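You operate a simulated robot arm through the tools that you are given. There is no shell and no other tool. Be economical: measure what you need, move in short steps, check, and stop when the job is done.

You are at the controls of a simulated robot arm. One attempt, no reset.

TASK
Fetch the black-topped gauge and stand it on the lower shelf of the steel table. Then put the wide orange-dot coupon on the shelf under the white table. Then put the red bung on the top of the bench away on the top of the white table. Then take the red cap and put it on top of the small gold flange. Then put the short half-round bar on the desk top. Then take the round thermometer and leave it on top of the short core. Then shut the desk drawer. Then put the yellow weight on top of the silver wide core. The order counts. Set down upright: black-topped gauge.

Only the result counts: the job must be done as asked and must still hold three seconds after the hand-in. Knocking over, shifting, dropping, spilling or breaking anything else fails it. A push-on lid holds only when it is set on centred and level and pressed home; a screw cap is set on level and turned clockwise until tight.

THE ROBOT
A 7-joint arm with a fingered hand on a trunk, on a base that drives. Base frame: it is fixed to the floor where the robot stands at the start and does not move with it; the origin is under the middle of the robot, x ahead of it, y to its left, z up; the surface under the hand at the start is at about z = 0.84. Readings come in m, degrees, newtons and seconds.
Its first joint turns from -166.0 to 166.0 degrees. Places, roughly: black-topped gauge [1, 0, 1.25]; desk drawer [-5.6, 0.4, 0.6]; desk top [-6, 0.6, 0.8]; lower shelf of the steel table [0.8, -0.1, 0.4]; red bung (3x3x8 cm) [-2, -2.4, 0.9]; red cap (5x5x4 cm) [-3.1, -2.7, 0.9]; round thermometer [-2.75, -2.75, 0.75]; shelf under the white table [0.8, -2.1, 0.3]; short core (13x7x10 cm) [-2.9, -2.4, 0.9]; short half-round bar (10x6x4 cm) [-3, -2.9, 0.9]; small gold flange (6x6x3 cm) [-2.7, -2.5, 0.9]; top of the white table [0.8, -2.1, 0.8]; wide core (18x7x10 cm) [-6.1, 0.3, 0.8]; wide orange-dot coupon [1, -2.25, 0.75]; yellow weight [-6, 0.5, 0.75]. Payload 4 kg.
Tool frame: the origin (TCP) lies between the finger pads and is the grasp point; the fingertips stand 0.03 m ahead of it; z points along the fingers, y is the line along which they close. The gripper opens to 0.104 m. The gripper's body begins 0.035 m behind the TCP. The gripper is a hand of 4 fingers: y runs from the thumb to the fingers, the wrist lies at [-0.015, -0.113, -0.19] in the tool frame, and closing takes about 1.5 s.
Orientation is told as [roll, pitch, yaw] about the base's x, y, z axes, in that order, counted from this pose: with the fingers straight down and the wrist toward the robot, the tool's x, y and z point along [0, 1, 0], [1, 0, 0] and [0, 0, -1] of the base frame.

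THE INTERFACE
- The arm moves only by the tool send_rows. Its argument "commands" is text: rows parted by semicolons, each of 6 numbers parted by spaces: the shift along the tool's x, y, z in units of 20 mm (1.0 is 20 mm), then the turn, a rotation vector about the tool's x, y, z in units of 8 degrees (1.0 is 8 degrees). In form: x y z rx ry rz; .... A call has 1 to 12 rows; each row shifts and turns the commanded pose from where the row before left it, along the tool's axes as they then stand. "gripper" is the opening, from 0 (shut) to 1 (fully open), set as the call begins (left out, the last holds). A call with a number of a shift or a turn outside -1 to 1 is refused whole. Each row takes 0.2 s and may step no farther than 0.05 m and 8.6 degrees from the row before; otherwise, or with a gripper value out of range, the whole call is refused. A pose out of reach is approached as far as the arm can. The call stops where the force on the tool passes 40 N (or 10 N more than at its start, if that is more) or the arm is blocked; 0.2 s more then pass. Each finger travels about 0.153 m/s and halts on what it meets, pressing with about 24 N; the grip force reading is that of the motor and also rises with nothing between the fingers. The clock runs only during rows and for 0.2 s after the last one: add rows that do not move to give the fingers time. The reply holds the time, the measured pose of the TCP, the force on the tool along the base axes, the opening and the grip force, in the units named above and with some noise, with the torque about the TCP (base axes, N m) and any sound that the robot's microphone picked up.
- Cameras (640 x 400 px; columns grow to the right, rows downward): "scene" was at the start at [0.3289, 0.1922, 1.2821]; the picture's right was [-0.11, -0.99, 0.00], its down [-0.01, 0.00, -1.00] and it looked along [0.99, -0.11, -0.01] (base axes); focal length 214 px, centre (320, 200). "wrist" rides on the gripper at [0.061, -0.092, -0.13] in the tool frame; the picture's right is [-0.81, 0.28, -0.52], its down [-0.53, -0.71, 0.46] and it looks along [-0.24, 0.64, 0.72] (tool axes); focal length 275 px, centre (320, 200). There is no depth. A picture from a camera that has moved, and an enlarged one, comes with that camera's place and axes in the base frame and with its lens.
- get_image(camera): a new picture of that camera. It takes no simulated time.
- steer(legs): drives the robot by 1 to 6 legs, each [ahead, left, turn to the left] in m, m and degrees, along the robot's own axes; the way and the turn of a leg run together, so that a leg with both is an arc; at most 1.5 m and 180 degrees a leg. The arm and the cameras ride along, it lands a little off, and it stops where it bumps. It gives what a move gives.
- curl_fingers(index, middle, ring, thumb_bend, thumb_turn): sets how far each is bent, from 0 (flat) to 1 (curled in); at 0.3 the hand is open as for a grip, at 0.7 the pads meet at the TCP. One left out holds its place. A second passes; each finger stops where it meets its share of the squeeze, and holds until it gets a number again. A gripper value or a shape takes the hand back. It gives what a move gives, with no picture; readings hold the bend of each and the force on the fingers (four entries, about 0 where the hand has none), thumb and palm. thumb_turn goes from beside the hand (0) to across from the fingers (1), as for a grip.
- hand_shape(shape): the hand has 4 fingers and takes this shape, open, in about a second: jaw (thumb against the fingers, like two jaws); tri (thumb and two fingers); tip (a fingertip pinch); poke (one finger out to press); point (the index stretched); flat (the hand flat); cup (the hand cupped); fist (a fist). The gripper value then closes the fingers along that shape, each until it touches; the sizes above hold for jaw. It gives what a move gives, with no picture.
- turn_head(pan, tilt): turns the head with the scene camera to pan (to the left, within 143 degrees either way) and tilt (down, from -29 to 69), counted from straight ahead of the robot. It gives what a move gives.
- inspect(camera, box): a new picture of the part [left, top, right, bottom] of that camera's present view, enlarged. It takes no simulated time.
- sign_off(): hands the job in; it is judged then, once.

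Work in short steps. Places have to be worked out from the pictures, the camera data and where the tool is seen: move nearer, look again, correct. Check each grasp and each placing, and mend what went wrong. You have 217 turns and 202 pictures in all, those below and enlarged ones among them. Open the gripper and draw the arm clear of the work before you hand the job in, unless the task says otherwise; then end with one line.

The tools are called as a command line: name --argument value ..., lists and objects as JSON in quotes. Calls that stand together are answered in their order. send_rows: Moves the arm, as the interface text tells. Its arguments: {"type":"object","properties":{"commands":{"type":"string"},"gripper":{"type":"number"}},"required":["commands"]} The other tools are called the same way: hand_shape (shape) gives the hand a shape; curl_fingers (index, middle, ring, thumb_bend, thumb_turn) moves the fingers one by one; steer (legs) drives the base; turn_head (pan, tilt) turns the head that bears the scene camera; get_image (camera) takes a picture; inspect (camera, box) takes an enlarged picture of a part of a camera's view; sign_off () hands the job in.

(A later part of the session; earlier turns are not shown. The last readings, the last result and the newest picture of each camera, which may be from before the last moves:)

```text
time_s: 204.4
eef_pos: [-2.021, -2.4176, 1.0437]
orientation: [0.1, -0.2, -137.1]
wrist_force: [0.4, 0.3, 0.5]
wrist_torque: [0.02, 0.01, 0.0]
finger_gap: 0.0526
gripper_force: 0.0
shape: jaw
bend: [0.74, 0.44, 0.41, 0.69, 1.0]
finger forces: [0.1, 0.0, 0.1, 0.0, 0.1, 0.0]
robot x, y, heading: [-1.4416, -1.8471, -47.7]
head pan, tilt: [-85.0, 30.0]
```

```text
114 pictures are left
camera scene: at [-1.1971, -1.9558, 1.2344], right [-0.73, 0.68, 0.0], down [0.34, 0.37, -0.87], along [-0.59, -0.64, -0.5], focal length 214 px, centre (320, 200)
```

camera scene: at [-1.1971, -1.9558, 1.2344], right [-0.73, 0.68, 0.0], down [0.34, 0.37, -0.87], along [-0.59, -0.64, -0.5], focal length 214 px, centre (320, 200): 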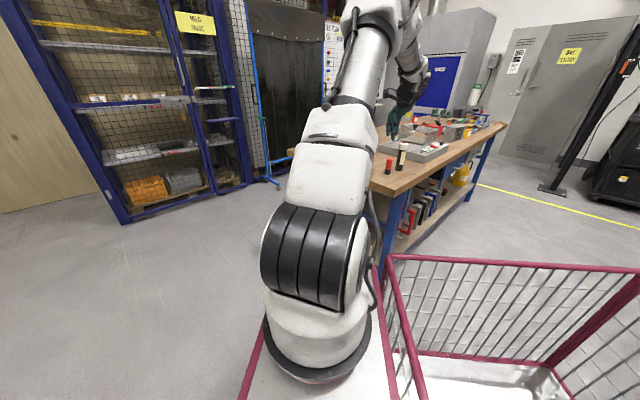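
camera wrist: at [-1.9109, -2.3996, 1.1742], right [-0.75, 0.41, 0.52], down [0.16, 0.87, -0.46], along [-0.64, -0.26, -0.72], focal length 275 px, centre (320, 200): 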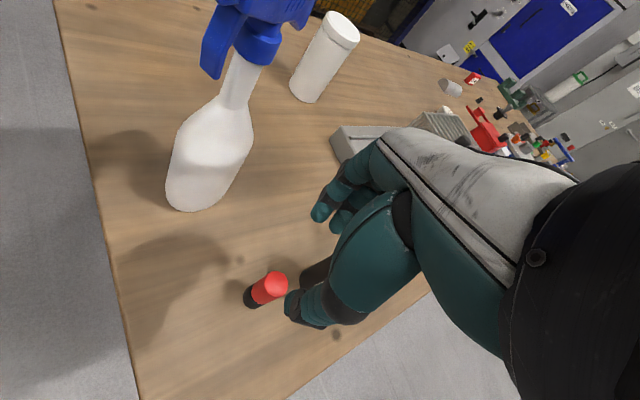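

The bung measures at [-2.032,-2.413]; a 5 mm trim and I descend to z≈0.92.

send_rows --commands "-0.25 0.25 1 0 0 0;0 0 1 0 0 0;0 0 1 0 0 0;0 0 1 0 0 0;0 0 0 0 0 0"

get_image --camera "wrist"

```text
time_s: 205.6
eef_pos: [-2.0279, -2.4177, 0.9633]
orientation: [0.1, -0.3, -137.1]
wrist_force: [0.4, -0.6, 0.9]
wrist_torque: [0.02, 0.01, -0.01]
finger_gap: 0.0526
gripper_force: 0.0
shape: jaw
bend: [0.74, 0.44, 0.41, 0.69, 1.0]
finger forces: [0.1, 0.0, 0.0, 0.1, 0.1, 0.0]
robot x, y, heading: [-1.4452, -1.8498, -47.7]
head pan, tilt: [-85.0, 30.0]
```

```text
113 pictures are left
camera wrist: at [-1.9185, -2.3993, 1.0941], right [-0.75, 0.41, 0.52], down [0.16, 0.87, -0.46], along [-0.64, -0.26, -0.72], focal length 275 px, centre (320, 200)
```

wrist: 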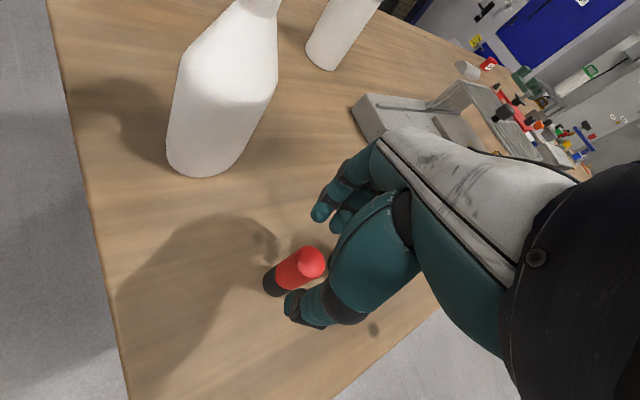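

The bung is centred between thumb and fingers. I descend the last 4.6 cm and close.

send_rows --commands "0 0 0.8 0 0 0;0 0 0.8 0 0 0;0 0 0.7 0 0 0;0 0 0 0 0 0"

send_rows --commands "0 0 0 0 0 0;0 0 0 0 0 0;0 0 0 0 0 0;0 0 0 0 0 0;0 0 0 0 0 0;0 0 0 0 0 0;0 0 0 0 0 0" --gripper 0

get_image --camera "wrist"

```text
time_s: 206.6
eef_pos: [-2.0287, -2.418, 0.918]
orientation: [0.1, -0.3, -137.0]
wrist_force: [-0.3, 0.7, 0.3]
wrist_torque: [-0.01, 0.0, 0.02]
finger_gap: 0.0525
gripper_force: 0.1
shape: jaw
bend: [0.74, 0.44, 0.41, 0.69, 1.0]
finger forces: [0.0, 0.1, 0.0, 0.0, 0.0, 0.0]
robot x, y, heading: [-1.4444, -1.8498, -47.5]
head pan, tilt: [-85.0, 30.0]
```

```text
time_s: 208.2
eef_pos: [-2.0286, -2.4182, 0.9181]
orientation: [0.1, -0.3, -137.1]
wrist_force: [0.3, 1.3, -0.1]
wrist_torque: [0.0, -0.04, 0.01]
finger_gap: 0.0118
gripper_force: 23.7
shape: jaw
bend: [0.72, 0.53, 0.71, 0.74, 1.0]
finger forces: [0.0, 6.5, 6.7, 0.0, 18.7, 0.0]
robot x, y, heading: [-1.4441, -1.8502, -48.0]
head pan, tilt: [-85.0, 30.0]
```

```text
112 pictures are left
camera wrist: at [-1.9185, -2.3998, 1.0483], right [-0.75, 0.41, 0.52], down [0.16, 0.87, -0.46], along [-0.64, -0.26, -0.72], focal length 275 px, centre (320, 200)
```

wrist: 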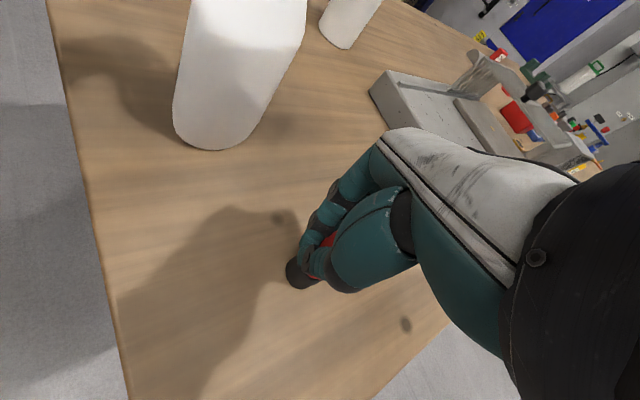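

Closed on the bung. I lift 10 cm and check.

send_rows --commands "0 0 -0.5 0 0 0;0 0 -1 0 0 0;0 0 -1 0 0 0;0 0 -1 0 0 0;0 0 -1 0 0 0;0 0 -1 0 0 0;0 0 0 0 0 0"

get_image --camera "wrist"

inspect --camera "scene" --box '[350, 60, 450, 190]'

```text
time_s: 209.8
eef_pos: [-2.0274, -2.418, 1.0273]
orientation: [0.0, -0.2, -137.0]
wrist_force: [0.7, 0.5, -1.3]
wrist_torque: [-0.01, 0.0, 0.01]
finger_gap: 0.0117
gripper_force: 24.4
shape: jaw
bend: [0.72, 0.53, 0.71, 0.74, 1.0]
finger forces: [0.0, 6.5, 6.7, 0.0, 18.8, 0.0]
robot x, y, heading: [-1.446, -1.8456, -47.5]
head pan, tilt: [-85.0, 30.0]
```

```text
111 pictures are left
camera wrist: at [-1.9179, -2.3996, 1.1579], right [-0.75, 0.41, 0.52], down [0.16, 0.87, -0.46], along [-0.64, -0.26, -0.72], focal length 275 px, centre (320, 200)
```

wrist: 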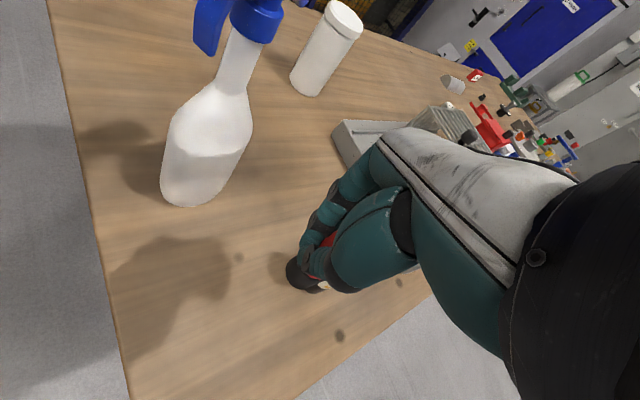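

```text
3.08 times, centred on (400, 125) of scene
camera zoom: at [-1.1972, -1.9559, 1.2344], right [-0.73, 0.68, 0.0], down [0.34, 0.37, -0.87], along [-0.59, -0.64, -0.5], focal length 660 px, centre (74, 431)
```

zoom: 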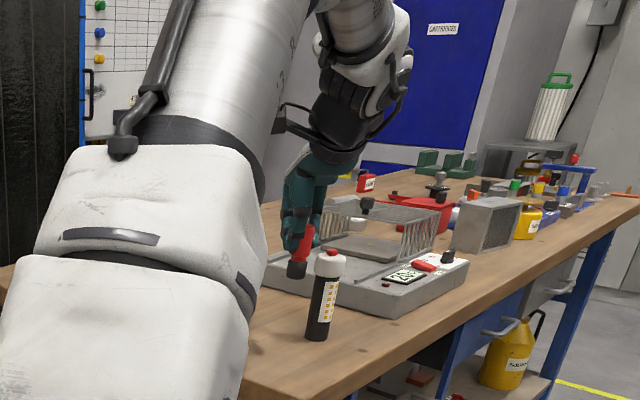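

Held. I raise, move away east, and turn 137° left so that the arm (robot's right) faces the white table.

send_rows --commands "0 0 -1 0 0 0;0 0 -1 0 0 0;0 0 -1 0 0 0;0 0 -1 0 0 0;0 0 -1 0 0 0;0 0 -1 0 0 0;0 0 -1 0 0 0;0 0 -1 0 0 0;0 0 -1 0 0 0;0 0 0 0 0 0"

steer --legs '[[0.34, 0.365, 0], [0, 0, 137]]'

turn_head --pan -90 --tilt 25

get_image --camera "scene"

get_image --camera "wrist"

```text
time_s: 212.0
eef_pos: [-2.029, -2.4187, 1.2084]
orientation: [0.1, -0.1, -137.1]
wrist_force: [0.7, 0.2, -0.4]
wrist_torque: [-0.01, -0.05, 0.04]
finger_gap: 0.0115
gripper_force: 24.1
shape: jaw
bend: [0.72, 0.54, 0.71, 0.74, 1.0]
finger forces: [0.0, 6.5, 6.8, 0.0, 18.7, 0.0]
robot x, y, heading: [-1.4434, -1.8478, -47.7]
head pan, tilt: [-85.0, 30.0]
```

```text
time_s: 220.6
eef_pos: [-0.1313, -1.8426, 1.2075]
orientation: [0.2, -0.3, -0.5]
wrist_force: [-0.1, -0.4, -0.5]
wrist_torque: [0.02, 0.02, 0.02]
finger_gap: 0.0115
gripper_force: 23.9
shape: jaw
bend: [0.72, 0.54, 0.71, 0.74, 1.0]
finger forces: [0.1, 6.4, 7.0, 0.1, 0.0, 0.1]
robot x, y, heading: [-0.9455, -1.8539, 88.8]
head pan, tilt: [-85.0, 30.0]
```

```text
time_s: 221.2
eef_pos: [-0.1307, -1.8422, 1.2074]
orientation: [0.0, -0.2, -0.6]
wrist_force: [0.5, 0.9, -1.5]
wrist_torque: [-0.02, 0.03, 0.0]
finger_gap: 0.0117
gripper_force: 24.1
shape: jaw
bend: [0.72, 0.54, 0.71, 0.74, 1.0]
finger forces: [0.0, 6.4, 6.9, 0.0, 0.0, 0.1]
robot x, y, heading: [-0.9497, -1.8536, 88.8]
head pan, tilt: [-90.0, 25.0]
```

```text
109 pictures are left
camera scene: at [-1.0503, -1.6112, 1.2423], right [-0.02, -1.0, 0.0], down [-0.42, 0.01, -0.91], along [0.91, -0.02, -0.42], focal length 214 px, centre (320, 200)
```

scene: 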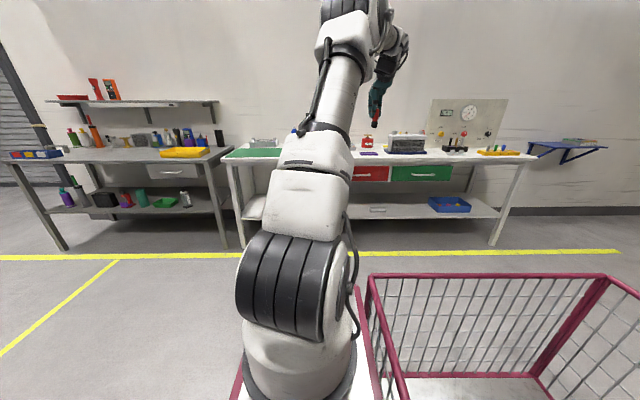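

```text
108 pictures are left
camera wrist: at [-0.2216, -1.7804, 1.3381], right [0.27, -0.81, 0.52], down [-0.72, -0.53, -0.46], along [0.64, -0.25, -0.72], focal length 275 px, centre (320, 200)
```

wrist: 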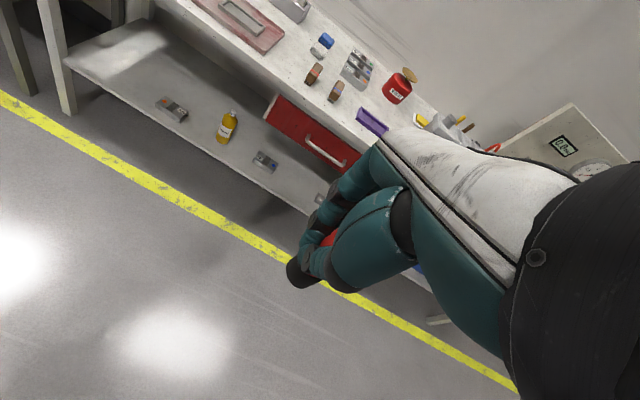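

Free table spot: between the red tray and the first brush, about [0.63,-1.683]. I slide right 0.55 m and 0.16 m ahead (north).

steer --legs '[[0, -0.45, 1.2], [0.16, -0.1, 0]]'

get_image --camera "wrist"

get_image --camera "scene"

```text
time_s: 225.1
eef_pos: [0.4219, -1.6645, 1.2059]
orientation: [0.1, -0.2, 1.0]
wrist_force: [0.3, -0.3, -1.0]
wrist_torque: [-0.02, 0.03, 0.02]
finger_gap: 0.0116
gripper_force: 23.9
shape: jaw
bend: [0.72, 0.54, 0.71, 0.74, 1.0]
finger forces: [0.1, 6.4, 6.8, 0.1, 0.0, 0.0]
robot x, y, heading: [-0.3941, -1.6972, 90.4]
head pan, tilt: [-90.0, 25.0]
```

```text
107 pictures are left
camera wrist: at [0.3299, -1.6054, 1.3382], right [0.29, -0.81, 0.52], down [-0.7, -0.54, -0.46], along [0.65, -0.23, -0.72], focal length 275 px, centre (320, 200)
```

wrist: 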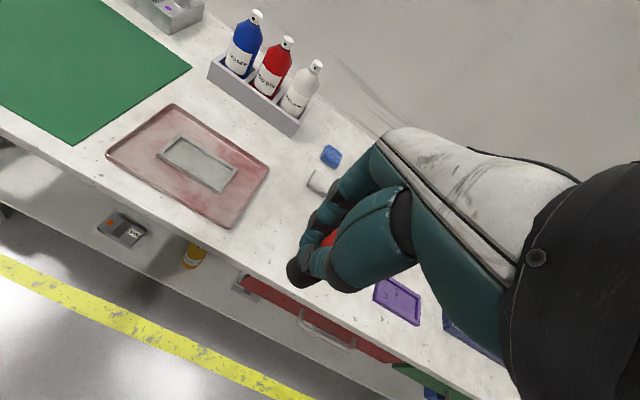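

```text
106 pictures are left
camera scene: at [-0.5028, -1.4573, 1.2423], right [0.01, -1.0, 0.0], down [-0.42, 0.0, -0.91], along [0.91, 0.01, -0.42], focal length 214 px, centre (320, 200)
```

scene: 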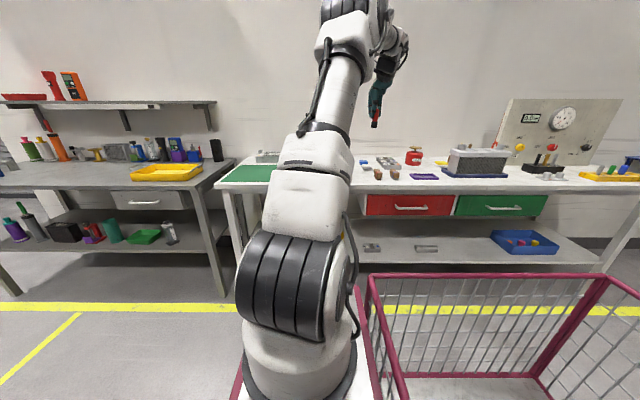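

Tray edge confirmed at y≈-1.615. I move the TCP to [0.62,-1.685].

steer --legs '[[-0.02, -0.2, -0.8]]'

send_rows --commands "0 0 1 0 0 0;0 0 1 0 0 0;0 0 1 0 0 0;0 0 1 0 0 0;0 0 1 0 0 0;0 0 1 0 0 0;0 0 1 0 0 0;0 0 1 0 0 0;0 0 1 0 0 0;0 0 0 0 0 0"

get_image --camera "wrist"

inspect --camera "scene" --box '[340, 100, 440, 200]'

```text
time_s: 226.7
eef_pos: [0.624, -1.6978, 1.2075]
orientation: [0.0, -0.1, 0.2]
wrist_force: [-0.3, -0.7, -2.0]
wrist_torque: [-0.02, 0.01, -0.02]
finger_gap: 0.0116
gripper_force: 23.9
shape: jaw
bend: [0.72, 0.54, 0.71, 0.74, 1.0]
finger forces: [0.0, 6.5, 7.1, 0.0, 0.0, 0.1]
robot x, y, heading: [-0.1894, -1.7165, 89.4]
head pan, tilt: [-90.0, 25.0]
```

```text
time_s: 228.9
eef_pos: [0.6248, -1.6983, 1.0277]
orientation: [0.1, -0.2, 0.1]
wrist_force: [-0.5, 1.0, -0.8]
wrist_torque: [0.0, 0.0, 0.0]
finger_gap: 0.0118
gripper_force: 24.3
shape: jaw
bend: [0.72, 0.54, 0.71, 0.74, 1.0]
finger forces: [0.0, 6.4, 7.0, 0.0, 0.0, 0.0]
robot x, y, heading: [-0.1934, -1.7186, 89.4]
head pan, tilt: [-90.0, 25.0]
```

```text
105 pictures are left
camera wrist: at [0.5334, -1.6356, 1.1575], right [0.28, -0.81, 0.52], down [-0.71, -0.53, -0.46], along [0.65, -0.24, -0.72], focal length 275 px, centre (320, 200)
```

wrist: 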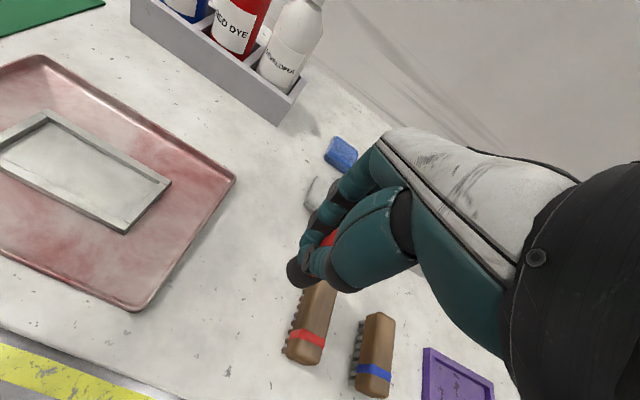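

```text
4.00 times, centred on (390, 150) of scene
camera zoom: at [-0.2969, -1.4758, 1.2423], right [-0.01, -1.0, 0.0], down [-0.42, 0.0, -0.91], along [0.91, -0.01, -0.42], focal length 858 px, centre (40, 400)
```

zoom: 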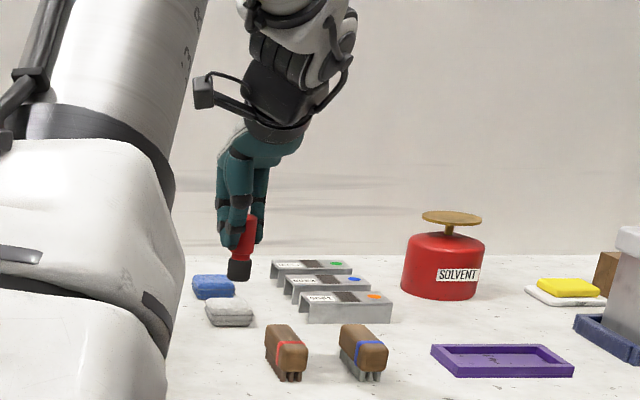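

Spot is clear: bung tilted only slightly. I lower to just above the table.

send_rows --commands "0.5 0 1 0 0 0;0 0 1 0 0 0;0 0 1 0 0 0;0 0 1 0 0 0;0 0 1 0 0 0;0 0 0.6 0 0 0;0 0 0 0 0 0"

send_rows --commands "0 0 0.15 0 0 0;0 0 0.15 0 0 0;0 0 0 0 0 0"

send_rows --commands "0 0 0.15 0 0 0;0 0 0.15 0 0 0;0 0 0 0 0 0"

```text
time_s: 230.5
eef_pos: [0.6252, -1.6877, 0.9156]
orientation: [0.1, -0.2, 0.1]
wrist_force: [-0.9, 1.3, 4.8]
wrist_torque: [-0.08, -0.04, -0.05]
finger_gap: 0.0114
gripper_force: 24.0
shape: jaw
bend: [0.72, 0.54, 0.71, 0.74, 1.0]
finger forces: [0.0, 6.4, 7.5, 0.1, 20.1, 0.1]
robot x, y, heading: [-0.1916, -1.7174, 89.4]
head pan, tilt: [-90.0, 25.0]
```

```text
time_s: 231.3
eef_pos: [0.626, -1.6872, 0.9108]
orientation: [0.0, -0.4, 0.1]
wrist_force: [0.8, 1.2, 25.5]
wrist_torque: [-0.18, -0.26, 0.05]
finger_gap: 0.0123
gripper_force: 24.1
shape: jaw
bend: [0.72, 0.54, 0.72, 0.75, 1.0]
finger forces: [0.0, 8.8, 11.2, 0.1, 0.1, 0.0]
robot x, y, heading: [-0.1895, -1.719, 89.5]
head pan, tilt: [-90.0, 25.0]
```

```text
time_s: 232.1
eef_pos: [0.6249, -1.6869, 0.9037]
orientation: [0.1, -0.2, 0.1]
wrist_force: [0.9, -0.4, 25.1]
wrist_torque: [-0.19, -0.21, 0.0]
finger_gap: 0.0129
gripper_force: 24.1
shape: jaw
bend: [0.72, 0.53, 0.72, 0.75, 1.0]
finger forces: [0.0, 8.5, 14.3, 0.0, 0.0, 0.1]
robot x, y, heading: [-0.1892, -1.7192, 89.6]
head pan, tilt: [-90.0, 25.0]
```

Contact; the bung has slid up slightly in the grip. I look before releasing.

get_image --camera "wrist"

inspect --camera "scene" --box '[350, 130, 430, 210]'

```text
103 pictures are left
camera wrist: at [0.5338, -1.6258, 1.0345], right [0.27, -0.81, 0.52], down [-0.71, -0.53, -0.46], along [0.65, -0.24, -0.72], focal length 275 px, centre (320, 200)
```

wrist: 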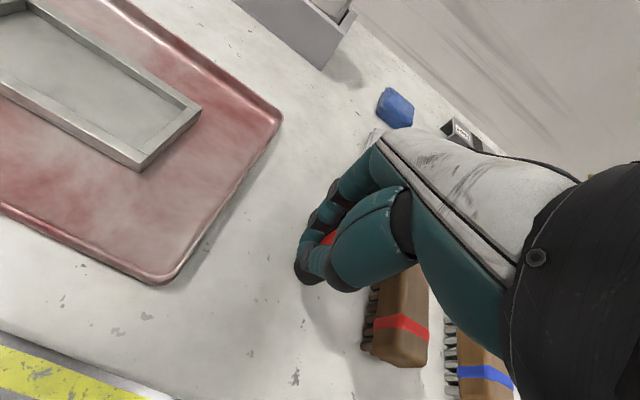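

```text
5.00 times, centred on (390, 170) of scene
camera zoom: at [-0.2977, -1.4758, 1.2423], right [-0.01, -1.0, 0.0], down [-0.42, 0.0, -0.91], along [0.91, -0.01, -0.42], focal length 1072 px, centre (-30, 350)
```

zoom: 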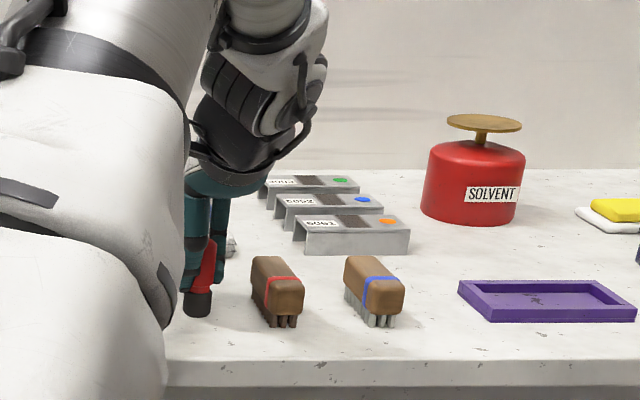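

It stands nearly upright on the table. I relieve 2 mm and open.

send_rows --commands "0 0 -0.1 0 0 0;0 0 0 0 0 0"

send_rows --commands "0 0 0 0 0 0;0 0 0 0 0 0;0 0 0 0 0 0;0 0 0 0 0 0;0 0 0 0 0 0;0 0 0 0 0 0" --gripper 0.7

get_image --camera "wrist"

```text
time_s: 232.7
eef_pos: [0.6245, -1.6878, 0.9036]
orientation: [0.1, -0.1, 0.1]
wrist_force: [0.1, -0.9, 12.1]
wrist_torque: [-0.12, -0.09, -0.01]
finger_gap: 0.0128
gripper_force: 24.1
shape: jaw
bend: [0.72, 0.53, 0.72, 0.75, 1.0]
finger forces: [0.0, 7.6, 13.5, 0.1, 0.0, 0.0]
robot x, y, heading: [-0.187, -1.7156, 89.3]
head pan, tilt: [-90.0, 25.0]
```

```text
time_s: 234.1
eef_pos: [0.6254, -1.6881, 0.9046]
orientation: [0.0, -0.2, 0.2]
wrist_force: [-0.2, -0.2, 0.4]
wrist_torque: [-0.02, 0.0, -0.01]
finger_gap: 0.0725
gripper_force: 0.1
shape: jaw
bend: [0.27, 0.37, 0.34, 0.58, 0.99]
finger forces: [0.0, 0.0, 0.0, 0.0, 0.0, 0.0]
robot x, y, heading: [-0.1887, -1.7222, 89.4]
head pan, tilt: [-90.0, 25.0]
```

```text
101 pictures are left
camera wrist: at [0.5345, -1.6257, 1.0358], right [0.28, -0.81, 0.52], down [-0.71, -0.53, -0.46], along [0.65, -0.24, -0.72], focal length 275 px, centre (320, 200)
```

wrist: 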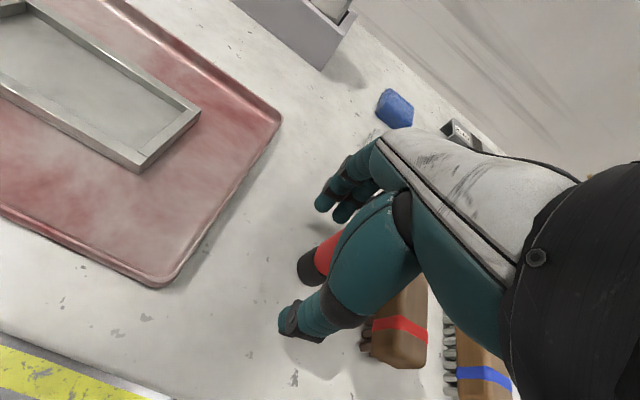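

Bung stands free. I raise straight up and verify.

send_rows --commands "0 0 -0.5 0 0 0;0 0 -1 0 0 0;0 0 -1 0 0 0;0 0 -1 0 0 0;0 0 -1 0 0 0;0 0 -1 0 0 0;0 0 -1 0 0 0;0 0 -1 0 0 0;0 0 -1 0 0 0;0 0 -1 0 0 0;0 0 -1 0 0 0;0 0 -1 0 0 0"

send_rows --commands "0 0 -1 0 0 0;0 0 -1 0 0 0;0 0 -1 0 0 0;0 0 -1 0 0 0;0 0 0 0 0 0" --gripper 1

get_image --camera "wrist"

```text
time_s: 236.7
eef_pos: [0.6238, -1.6879, 1.1353]
orientation: [0.1, -0.2, 0.1]
wrist_force: [0.7, 1.2, -0.7]
wrist_torque: [0.03, -0.02, 0.03]
finger_gap: 0.0725
gripper_force: 0.0
shape: jaw
bend: [0.27, 0.37, 0.34, 0.58, 0.99]
finger forces: [0.0, 0.0, 0.1, 0.0, 0.0, 0.0]
robot x, y, heading: [-0.1963, -1.7188, 89.5]
head pan, tilt: [-90.0, 25.0]
```

```text
time_s: 237.9
eef_pos: [0.6248, -1.6881, 1.2163]
orientation: [0.1, -0.2, 0.1]
wrist_force: [-0.8, 0.8, 1.2]
wrist_torque: [0.02, -0.01, 0.0]
finger_gap: 0.1038
gripper_force: 0.0
shape: jaw
bend: [0.3, 0.3, 0.3, 0.3, 0.98]
finger forces: [0.0, 0.0, 0.1, 0.0, 0.0, 0.0]
robot x, y, heading: [-0.191, -1.7169, 89.5]
head pan, tilt: [-90.0, 25.0]
```

```text
100 pictures are left
camera wrist: at [0.5333, -1.6263, 1.3462], right [0.28, -0.81, 0.52], down [-0.71, -0.53, -0.46], along [0.65, -0.24, -0.72], focal length 275 px, centre (320, 200)
```

wrist: 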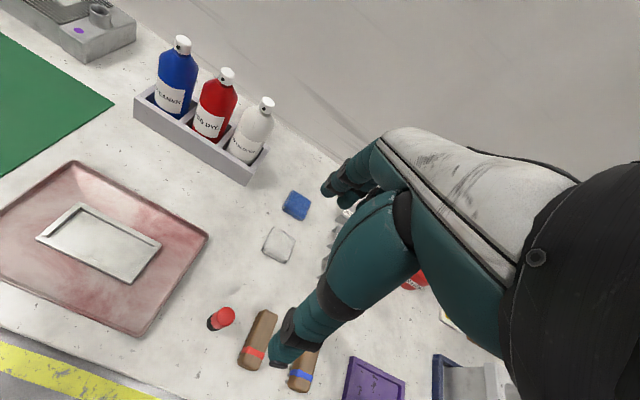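

Step 3 done. Now to the bench for the red cap: I raise a little, slide west, turn to heading 0 and back into the aisle.

send_rows --commands "0 0 -1 0 0 0;0 0 -1 0 0 0;0 0 -1 0 0 0;0 0 0 0 0 0"

steer --legs '[[0, 0.75, 0], [0, 0, -89.5], [-0.6, -0.1, 0], [-0.85, 0, 0]]'

turn_head --pan -115 --tilt 25

get_image --camera "scene"

get_image --camera "wrist"

```text
time_s: 238.9
eef_pos: [0.6256, -1.688, 1.2753]
orientation: [0.1, -0.1, 0.1]
wrist_force: [0.1, 0.5, 0.1]
wrist_torque: [0.02, 0.0, 0.01]
finger_gap: 0.1038
gripper_force: 0.0
shape: jaw
bend: [0.3, 0.3, 0.3, 0.3, 0.98]
finger forces: [0.1, 0.0, 0.0, 0.1, 0.0, 0.1]
robot x, y, heading: [-0.1923, -1.7178, 89.4]
head pan, tilt: [-90.0, 25.0]
```

```text
time_s: 254.0
eef_pos: [-2.3476, -2.6432, 1.2748]
orientation: [-0.1, -0.3, -88.3]
wrist_force: [0.3, 0.4, 0.0]
wrist_torque: [0.02, -0.02, 0.0]
finger_gap: 0.104
gripper_force: 0.0
shape: jaw
bend: [0.3, 0.3, 0.3, 0.3, 0.98]
finger forces: [0.1, 0.1, 0.0, 0.0, 0.1, 0.1]
robot x, y, heading: [-2.4003, -1.8305, 1.0]
head pan, tilt: [-90.0, 25.0]
```

```text
time_s: 254.9
eef_pos: [-2.347, -2.6432, 1.2756]
orientation: [0.1, -0.2, -88.5]
wrist_force: [0.2, -0.2, 0.6]
wrist_torque: [0.01, 0.02, 0.01]
finger_gap: 0.1041
gripper_force: 0.1
shape: jaw
bend: [0.3, 0.3, 0.3, 0.3, 0.98]
finger forces: [0.1, 0.1, 0.1, 0.0, 0.1, 0.1]
robot x, y, heading: [-2.3983, -1.8292, 1.1]
head pan, tilt: [-115.0, 25.0]
```

```text
99 pictures are left
camera scene: at [-2.2018, -1.707, 1.2423], right [-0.91, 0.41, 0.0], down [0.17, 0.39, -0.91], along [-0.37, -0.83, -0.42], focal length 214 px, centre (320, 200)
```

scene: 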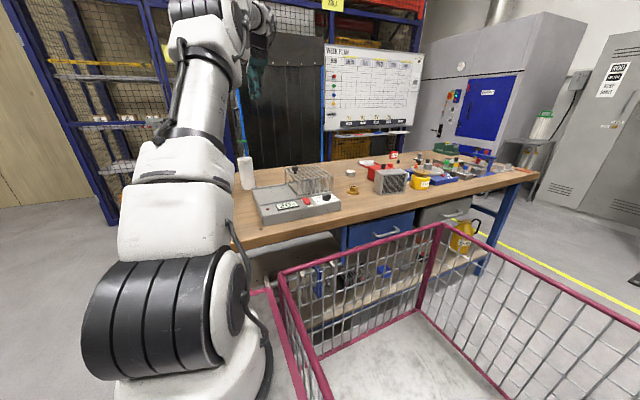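

```text
98 pictures are left
camera wrist: at [-2.2877, -2.5487, 1.4065], right [-0.8, -0.3, 0.52], down [-0.55, 0.7, -0.46], along [-0.22, -0.65, -0.72], focal length 275 px, centre (320, 200)
```

wrist: 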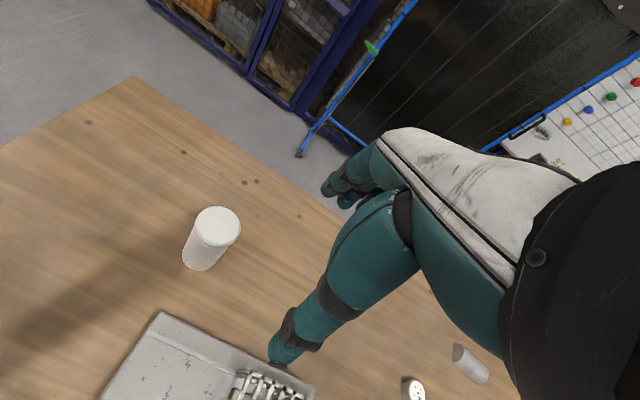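

inspect --camera "scene" --box '[330, 130, 450, 220]'

inspect --camera "scene" --box '[420, 130, 540, 220]'

```text
4.44 times, centred on (390, 175) of scene
camera zoom: at [-2.2018, -1.707, 1.2423], right [-0.91, 0.41, 0.0], down [0.17, 0.39, -0.91], along [-0.37, -0.83, -0.42], focal length 953 px, centre (9, 311)
```

zoom: 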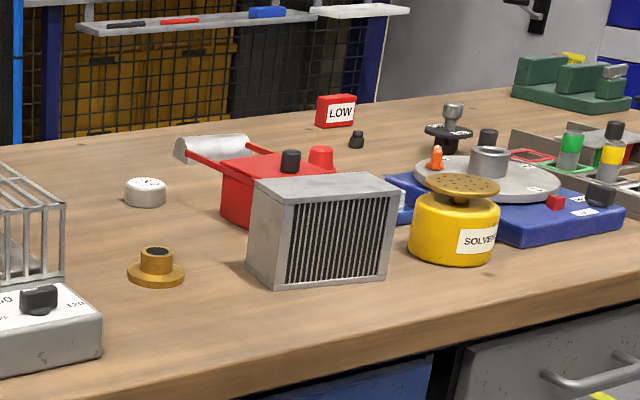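

```text
4.44 times, centred on (480, 175) of scene
camera zoom: at [-2.2018, -1.707, 1.2423], right [-0.91, 0.41, 0.0], down [0.17, 0.39, -0.91], along [-0.37, -0.83, -0.42], focal length 953 px, centre (-391, 311)
```

zoom: 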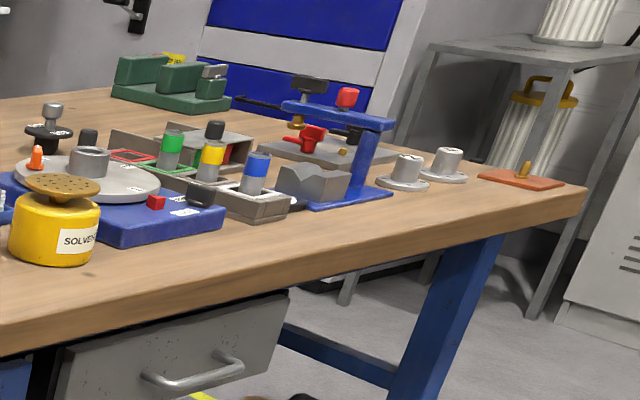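

I identify: gold flange ≈[-2.70,-2.46], short core (finned block) ≈[-2.9,-2.4], red cap behind the red box ≈[-3.08,-2.67], half-round bar ≈[-3.0,-2.82], round thermometer ≈[-2.84,-2.72]. I back up 0.6 m for a view from above.

steer --legs '[[-0.65, 0, -1]]'

get_image --camera "wrist"

get_image --camera "scene"

```text
time_s: 258.5
eef_pos: [-3.0153, -2.6492, 1.2753]
orientation: [0.2, -0.2, -89.4]
wrist_force: [0.1, 0.4, -0.6]
wrist_torque: [0.02, 0.02, 0.03]
finger_gap: 0.104
gripper_force: 0.0
shape: jaw
bend: [0.3, 0.3, 0.3, 0.3, 0.98]
finger forces: [0.0, 0.1, 0.0, 0.0, 0.0, 0.1]
robot x, y, heading: [-3.0527, -1.8412, -0.2]
head pan, tilt: [-115.0, 25.0]
```

```text
95 pictures are left
camera wrist: at [-2.954, -2.5563, 1.4065], right [-0.81, -0.28, 0.52], down [-0.54, 0.71, -0.46], along [-0.24, -0.65, -0.72], focal length 275 px, centre (320, 200)
```

wrist: 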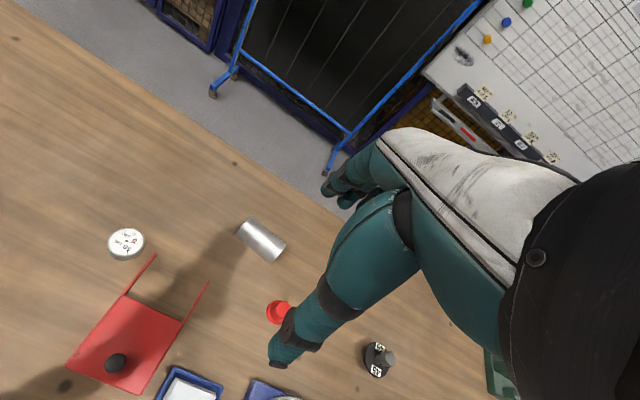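

```text
94 pictures are left
camera scene: at [-2.8524, -1.7164, 1.2423], right [-0.91, 0.42, 0.0], down [0.18, 0.38, -0.91], along [-0.38, -0.82, -0.42], focal length 214 px, centre (320, 200)
```

scene: 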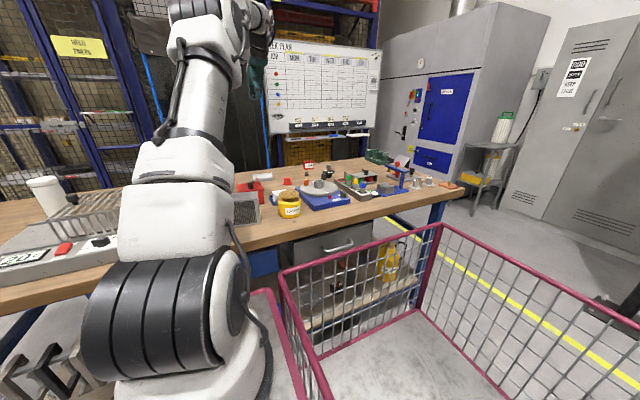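

The red cap is at about [-3.13,-2.72]. I shift 0.13 m further west to see it clear of the thumb.

steer --legs '[[-0.17, 0, 0]]'

get_image --camera "wrist"

inspect --camera "wrist" --box '[140, 220, 300, 320]'

```text
time_s: 259.9
eef_pos: [-3.1824, -2.6488, 1.2754]
orientation: [0.0, -0.1, -89.5]
wrist_force: [0.3, 0.1, 0.5]
wrist_torque: [-0.04, 0.01, 0.01]
finger_gap: 0.1038
gripper_force: 0.0
shape: jaw
bend: [0.3, 0.3, 0.3, 0.3, 0.98]
finger forces: [0.0, 0.0, 0.0, 0.0, 0.1, 0.1]
robot x, y, heading: [-3.2203, -1.8334, 0.1]
head pan, tilt: [-115.0, 25.0]
```

```text
93 pictures are left
camera wrist: at [-3.122, -2.5562, 1.4065], right [-0.81, -0.28, 0.52], down [-0.54, 0.71, -0.46], along [-0.24, -0.65, -0.72], focal length 275 px, centre (320, 200)
```

wrist: 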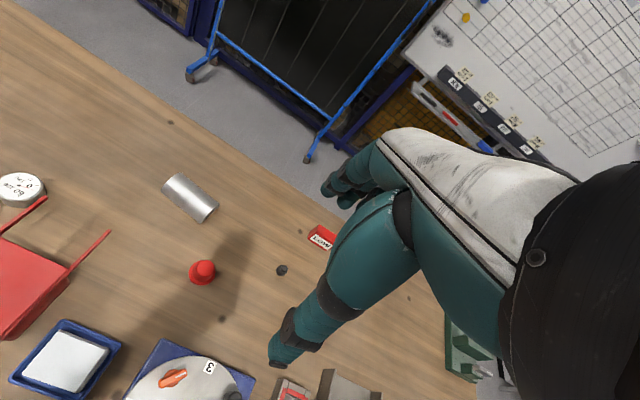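

```text
4.00 times, centred on (220, 270) of wrist
camera zoom: at [-3.122, -2.5562, 1.4065], right [-0.81, -0.28, 0.52], down [-0.54, 0.71, -0.46], along [-0.24, -0.65, -0.72], focal length 1101 px, centre (720, -80)
```

zoom: 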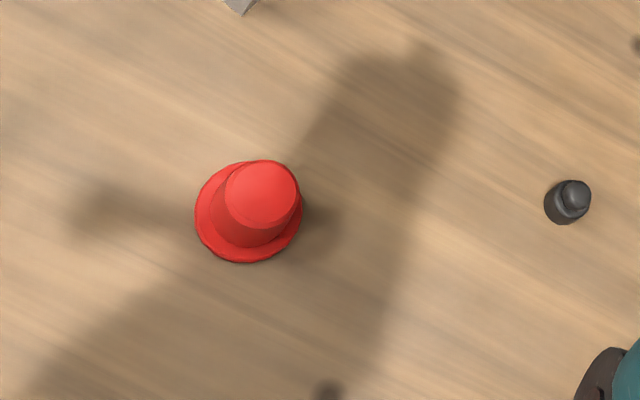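

Cap centre: [-3.140,-2.728], a brimmed cap with crown top z≈0.905. I move over it and descend to z≈1.0.

send_rows --commands "1 1 0 0 0 0;1 1 0 0 0 0;0.1 1 0 0 0 0;0 0.95 1 0 0 0;0 0 1 0 0 0;0 0 1 0 0 0;0 0 1 0 0 0;0 0 1 0 0 0;0 0 1 0 0 0;0 0 1 0 0 0;0 0 1 0 0 0;0 0 1 0 0 0"

send_rows --commands "0 0 1 0 0 0;0 0 1 0 0 0;0 0 1 0 0 0;0 0 1 0 0 0;0 0 0 0 0 0" --gripper 0.7

get_image --camera "wrist"

```text
time_s: 262.5
eef_pos: [-3.1568, -2.7697, 1.1188]
orientation: [0.1, -0.1, -89.5]
wrist_force: [0.0, -0.4, -0.1]
wrist_torque: [-0.03, 0.01, -0.02]
finger_gap: 0.1036
gripper_force: 0.0
shape: jaw
bend: [0.3, 0.3, 0.3, 0.3, 0.98]
finger forces: [0.1, 0.0, 0.0, 0.0, 0.1, 0.0]
out of reach, approached as far as the arm can: row 3, 4, 5, 6, 7, 8, 9, 10, 11, 12
robot x, y, heading: [-3.2189, -1.8357, -0.1]
head pan, tilt: [-115.0, 25.0]
```

```text
time_s: 263.7
eef_pos: [-3.1633, -2.7901, 1.0461]
orientation: [0.1, 0.0, -89.4]
wrist_force: [0.3, -0.1, 1.3]
wrist_torque: [-0.04, -0.01, 0.04]
finger_gap: 0.0731
gripper_force: 0.1
shape: jaw
bend: [0.27, 0.37, 0.34, 0.58, 0.99]
finger forces: [0.0, 0.1, 0.0, 0.0, 0.1, 0.1]
out of reach, approached as far as the arm can: row 1, 2, 3, 4
robot x, y, heading: [-3.2228, -1.8352, 0.1]
head pan, tilt: [-115.0, 25.0]
```

```text
91 pictures are left
camera wrist: at [-3.1022, -2.6978, 1.1768], right [-0.81, -0.28, 0.52], down [-0.54, 0.71, -0.46], along [-0.23, -0.65, -0.72], focal length 275 px, centre (320, 200)
```

wrist: 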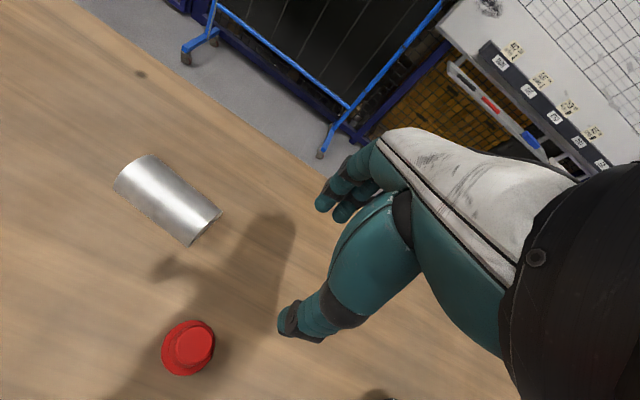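

The arm meets a limit here and drifts outward. I raise back up and look at the arm's posture.

send_rows --commands "0 0 -1 0 0 0;0 0 -1 0 0 0;0 0 -1 0 0 0;0 0 -1 0 0 0;0 0 -1 0 0 0;0 0 -1 0 0 0;0 -1 -1 0 0 0;0 -1 -1 0 0 0;0 -1 -1 0 0 0;0 -1 0 0 0 0;0 -1 0 0 0 0;0 0 0 0 0 0" --gripper 1

turn_head --pan -95 --tilt 0

get_image --camera "scene"

```text
time_s: 266.3
eef_pos: [-3.1713, -2.7079, 1.2399]
orientation: [0.1, 0.1, -89.4]
wrist_force: [-0.1, 0.2, -0.3]
wrist_torque: [-0.01, 0.03, 0.0]
finger_gap: 0.1039
gripper_force: 0.0
shape: jaw
bend: [0.3, 0.3, 0.3, 0.3, 0.98]
finger forces: [0.1, 0.0, 0.1, 0.0, 0.0, 0.1]
out of reach, approached as far as the arm can: row 2, 3, 4, 5, 6, 7, 8, 9, 10, 11
robot x, y, heading: [-3.2257, -1.8376, 0.0]
head pan, tilt: [-115.0, 25.0]
```

```text
time_s: 267.2
eef_pos: [-3.1703, -2.7074, 1.2403]
orientation: [0.1, 0.0, -89.4]
wrist_force: [-0.8, -0.2, 0.2]
wrist_torque: [0.02, 0.02, 0.04]
finger_gap: 0.1037
gripper_force: 0.1
shape: jaw
bend: [0.3, 0.3, 0.3, 0.3, 0.98]
finger forces: [0.1, 0.0, 0.1, 0.1, 0.0, 0.0]
robot x, y, heading: [-3.2211, -1.8334, -0.1]
head pan, tilt: [-95.0, 0.0]
```

```text
90 pictures are left
camera scene: at [-2.9898, -1.7224, 1.2826], right [-1.0, 0.09, 0.0], down [0.0, 0.0, -1.0], along [-0.09, -1.0, 0.0], focal length 214 px, centre (320, 200)
```

scene: 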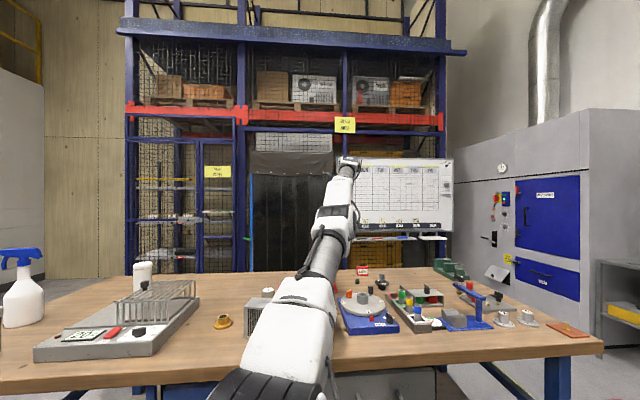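

The arm is simply at its outer limit when high (limit ≈0.85 m at z 1.27, ≈0.98 at bench height). So I pull in slightly, descend first, then correct position.

send_rows --commands "0 -1 1 0 0 0;0 -1 1 0 0 0;0 0 1 0 0 0;0 0 1 0 0 0;0 0 1 0 0 0;0 0 1 0 0 0;0 0 1 0 0 0;0 0 1 0 0 0;0 0 0 0 0 0"

get_image --camera "wrist"

```text
time_s: 269.2
eef_pos: [-3.2026, -2.7535, 1.1233]
orientation: [0.2, -0.2, -89.4]
wrist_force: [0.2, -0.1, -0.1]
wrist_torque: [0.0, 0.01, 0.02]
finger_gap: 0.1035
gripper_force: 0.0
shape: jaw
bend: [0.3, 0.3, 0.3, 0.3, 0.98]
finger forces: [0.0, 0.1, 0.0, 0.0, 0.0, 0.1]
out of reach, approached as far as the arm can: row 1, 2, 3, 4, 5, 6, 7, 8
robot x, y, heading: [-3.2177, -1.8318, 0.1]
head pan, tilt: [-95.0, 0.0]
```

```text
89 pictures are left
camera wrist: at [-3.1414, -2.6592, 1.2546], right [-0.81, -0.28, 0.52], down [-0.54, 0.71, -0.46], along [-0.24, -0.65, -0.72], focal length 275 px, centre (320, 200)
```

wrist: 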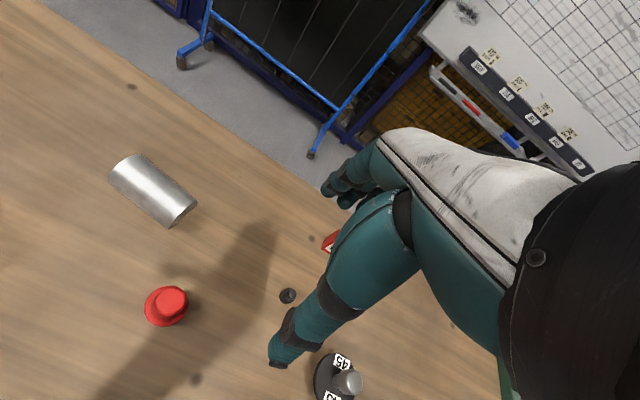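

Still riding the boundary. I command purely inward for a few rows.

send_rows --commands "0 -1 0 0 0 0;0 -1 0 0 0 0;0 -1 0 0 0 0;0 -1 0 0 0 0;0 -1 0 0 0 0;0 -1 0 0 0 0;0 0 0 0 0 0"

get_image --camera "scene"

```text
time_s: 270.8
eef_pos: [-3.2402, -2.72, 1.1602]
orientation: [0.2, 0.0, -89.3]
wrist_force: [-1.2, -0.4, -0.5]
wrist_torque: [-0.01, -0.02, -0.01]
finger_gap: 0.1038
gripper_force: 0.0
shape: jaw
bend: [0.3, 0.3, 0.3, 0.3, 0.98]
finger forces: [0.0, 0.0, 0.1, 0.0, 0.0, 0.1]
out of reach, approached as far as the arm can: row 1, 2, 3, 4, 5, 6
robot x, y, heading: [-3.2199, -1.8389, 0.0]
head pan, tilt: [-95.0, 0.0]
```

```text
88 pictures are left
camera scene: at [-2.9898, -1.7224, 1.2827], right [-1.0, 0.09, 0.0], down [0.0, 0.0, -1.0], along [-0.09, -1.0, 0.0], focal length 214 px, centre (320, 200)
```

scene: 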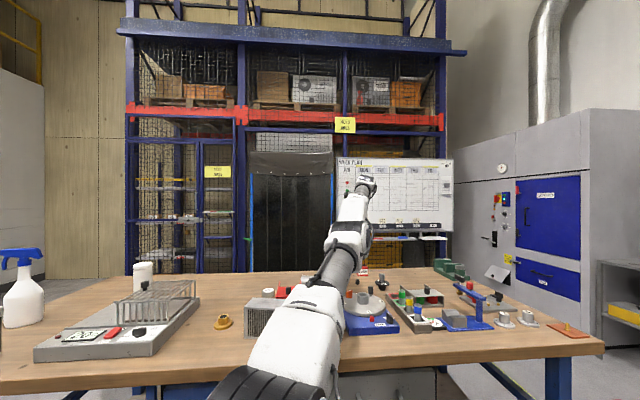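

send_rows --commands "0 -1 0 0 0 0;0 -1 0 0 0 0;0 -1 0 0 0 0;0 -1 0 0 0 0;0 -1 0 0 0 0;0 -1 0 0 0 0;0 -1 0 0 0 0;0 -1 0 0 0 0;0 -1 0 0 0 0;0 -1 0 0 0 0;0 -1 0 0 0 0;0 0 0 0 0 0"

```text
time_s: 273.4
eef_pos: [-3.3192, -2.6361, 1.2369]
orientation: [0.2, 0.0, -89.3]
wrist_force: [-0.7, -0.1, -0.1]
wrist_torque: [0.02, 0.0, -0.01]
finger_gap: 0.1035
gripper_force: 0.0
shape: jaw
bend: [0.3, 0.3, 0.3, 0.3, 0.98]
finger forces: [0.0, 0.1, 0.0, 0.0, 0.0, 0.0]
out of reach, approached as far as the arm can: row 1, 2, 3, 4, 5, 6, 7, 8, 9, 10, 11
robot x, y, heading: [-3.2198, -1.835, 0.1]
head pan, tilt: [-95.0, 0.0]
```

The drift suggests a wrist-roll joint at its limit. I turn the hand yaw by +16° to relieve it and move back east.

send_rows --commands "0 0 0 0 0 -1;0 0 0 0 0 -1;1 0 0 0 0 0;1 0 0 0 0 0;1 0 0 0 0 0;1 0 0 0 0 0;0 0 0 0 0 0"

```text
time_s: 275.0
eef_pos: [-3.2574, -2.6366, 1.251]
orientation: [0.1, -0.1, -73.4]
wrist_force: [0.2, 0.6, -0.1]
wrist_torque: [-0.02, -0.01, 0.03]
finger_gap: 0.1037
gripper_force: 0.0
shape: jaw
bend: [0.3, 0.3, 0.3, 0.3, 0.98]
finger forces: [0.0, 0.0, 0.0, 0.0, 0.0, 0.0]
out of reach, approached as far as the arm can: row 1, 2, 3, 4, 5, 6
robot x, y, heading: [-3.2244, -1.8342, -0.1]
head pan, tilt: [-95.0, 0.0]
```

Possibly the elbow flipped through straight. I stretch up and outward once to straighten, then come inward/high again.

send_rows --commands "0 1 -1 0 0 0;0 1 -1 0 0 0;0 1 -1 0 0 0;0 1 -1 0 0 0;0 0 0 0 0 0;0 -1 0 0 0 0;0 -1 0 0 0 0;0 -1 0 0 0 0;0 -1 0 0 0 0;0 -1 0 0 0 0;0 -1 0 0 0 0;0 0 0 0 0 0"

get_image --camera "scene"

```text
time_s: 277.6
eef_pos: [-3.2798, -2.5751, 1.3109]
orientation: [0.1, -0.1, -73.3]
wrist_force: [0.9, -0.1, -0.4]
wrist_torque: [-0.04, -0.04, 0.03]
finger_gap: 0.1038
gripper_force: 0.1
shape: jaw
bend: [0.3, 0.3, 0.3, 0.3, 0.98]
finger forces: [0.0, 0.0, 0.0, 0.0, 0.0, 0.0]
out of reach, approached as far as the arm can: row 1, 2, 3, 4, 6, 7, 8, 9, 10, 11
robot x, y, heading: [-3.2202, -1.8354, 0.1]
head pan, tilt: [-95.0, 0.0]
```

```text
87 pictures are left
camera scene: at [-2.9898, -1.7224, 1.2827], right [-1.0, 0.09, 0.0], down [0.0, 0.0, -1.0], along [-0.09, -1.0, 0.0], focal length 214 px, centre (320, 200)
```

scene: 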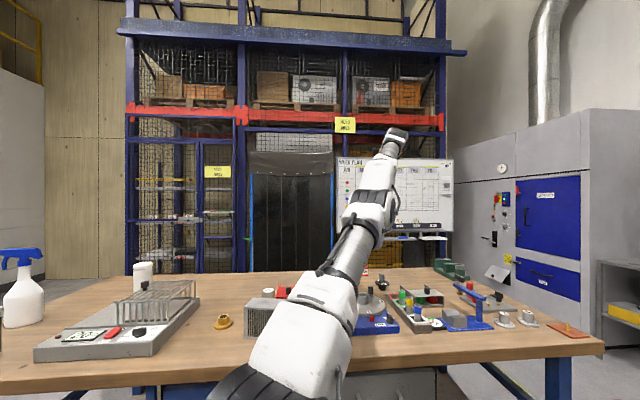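

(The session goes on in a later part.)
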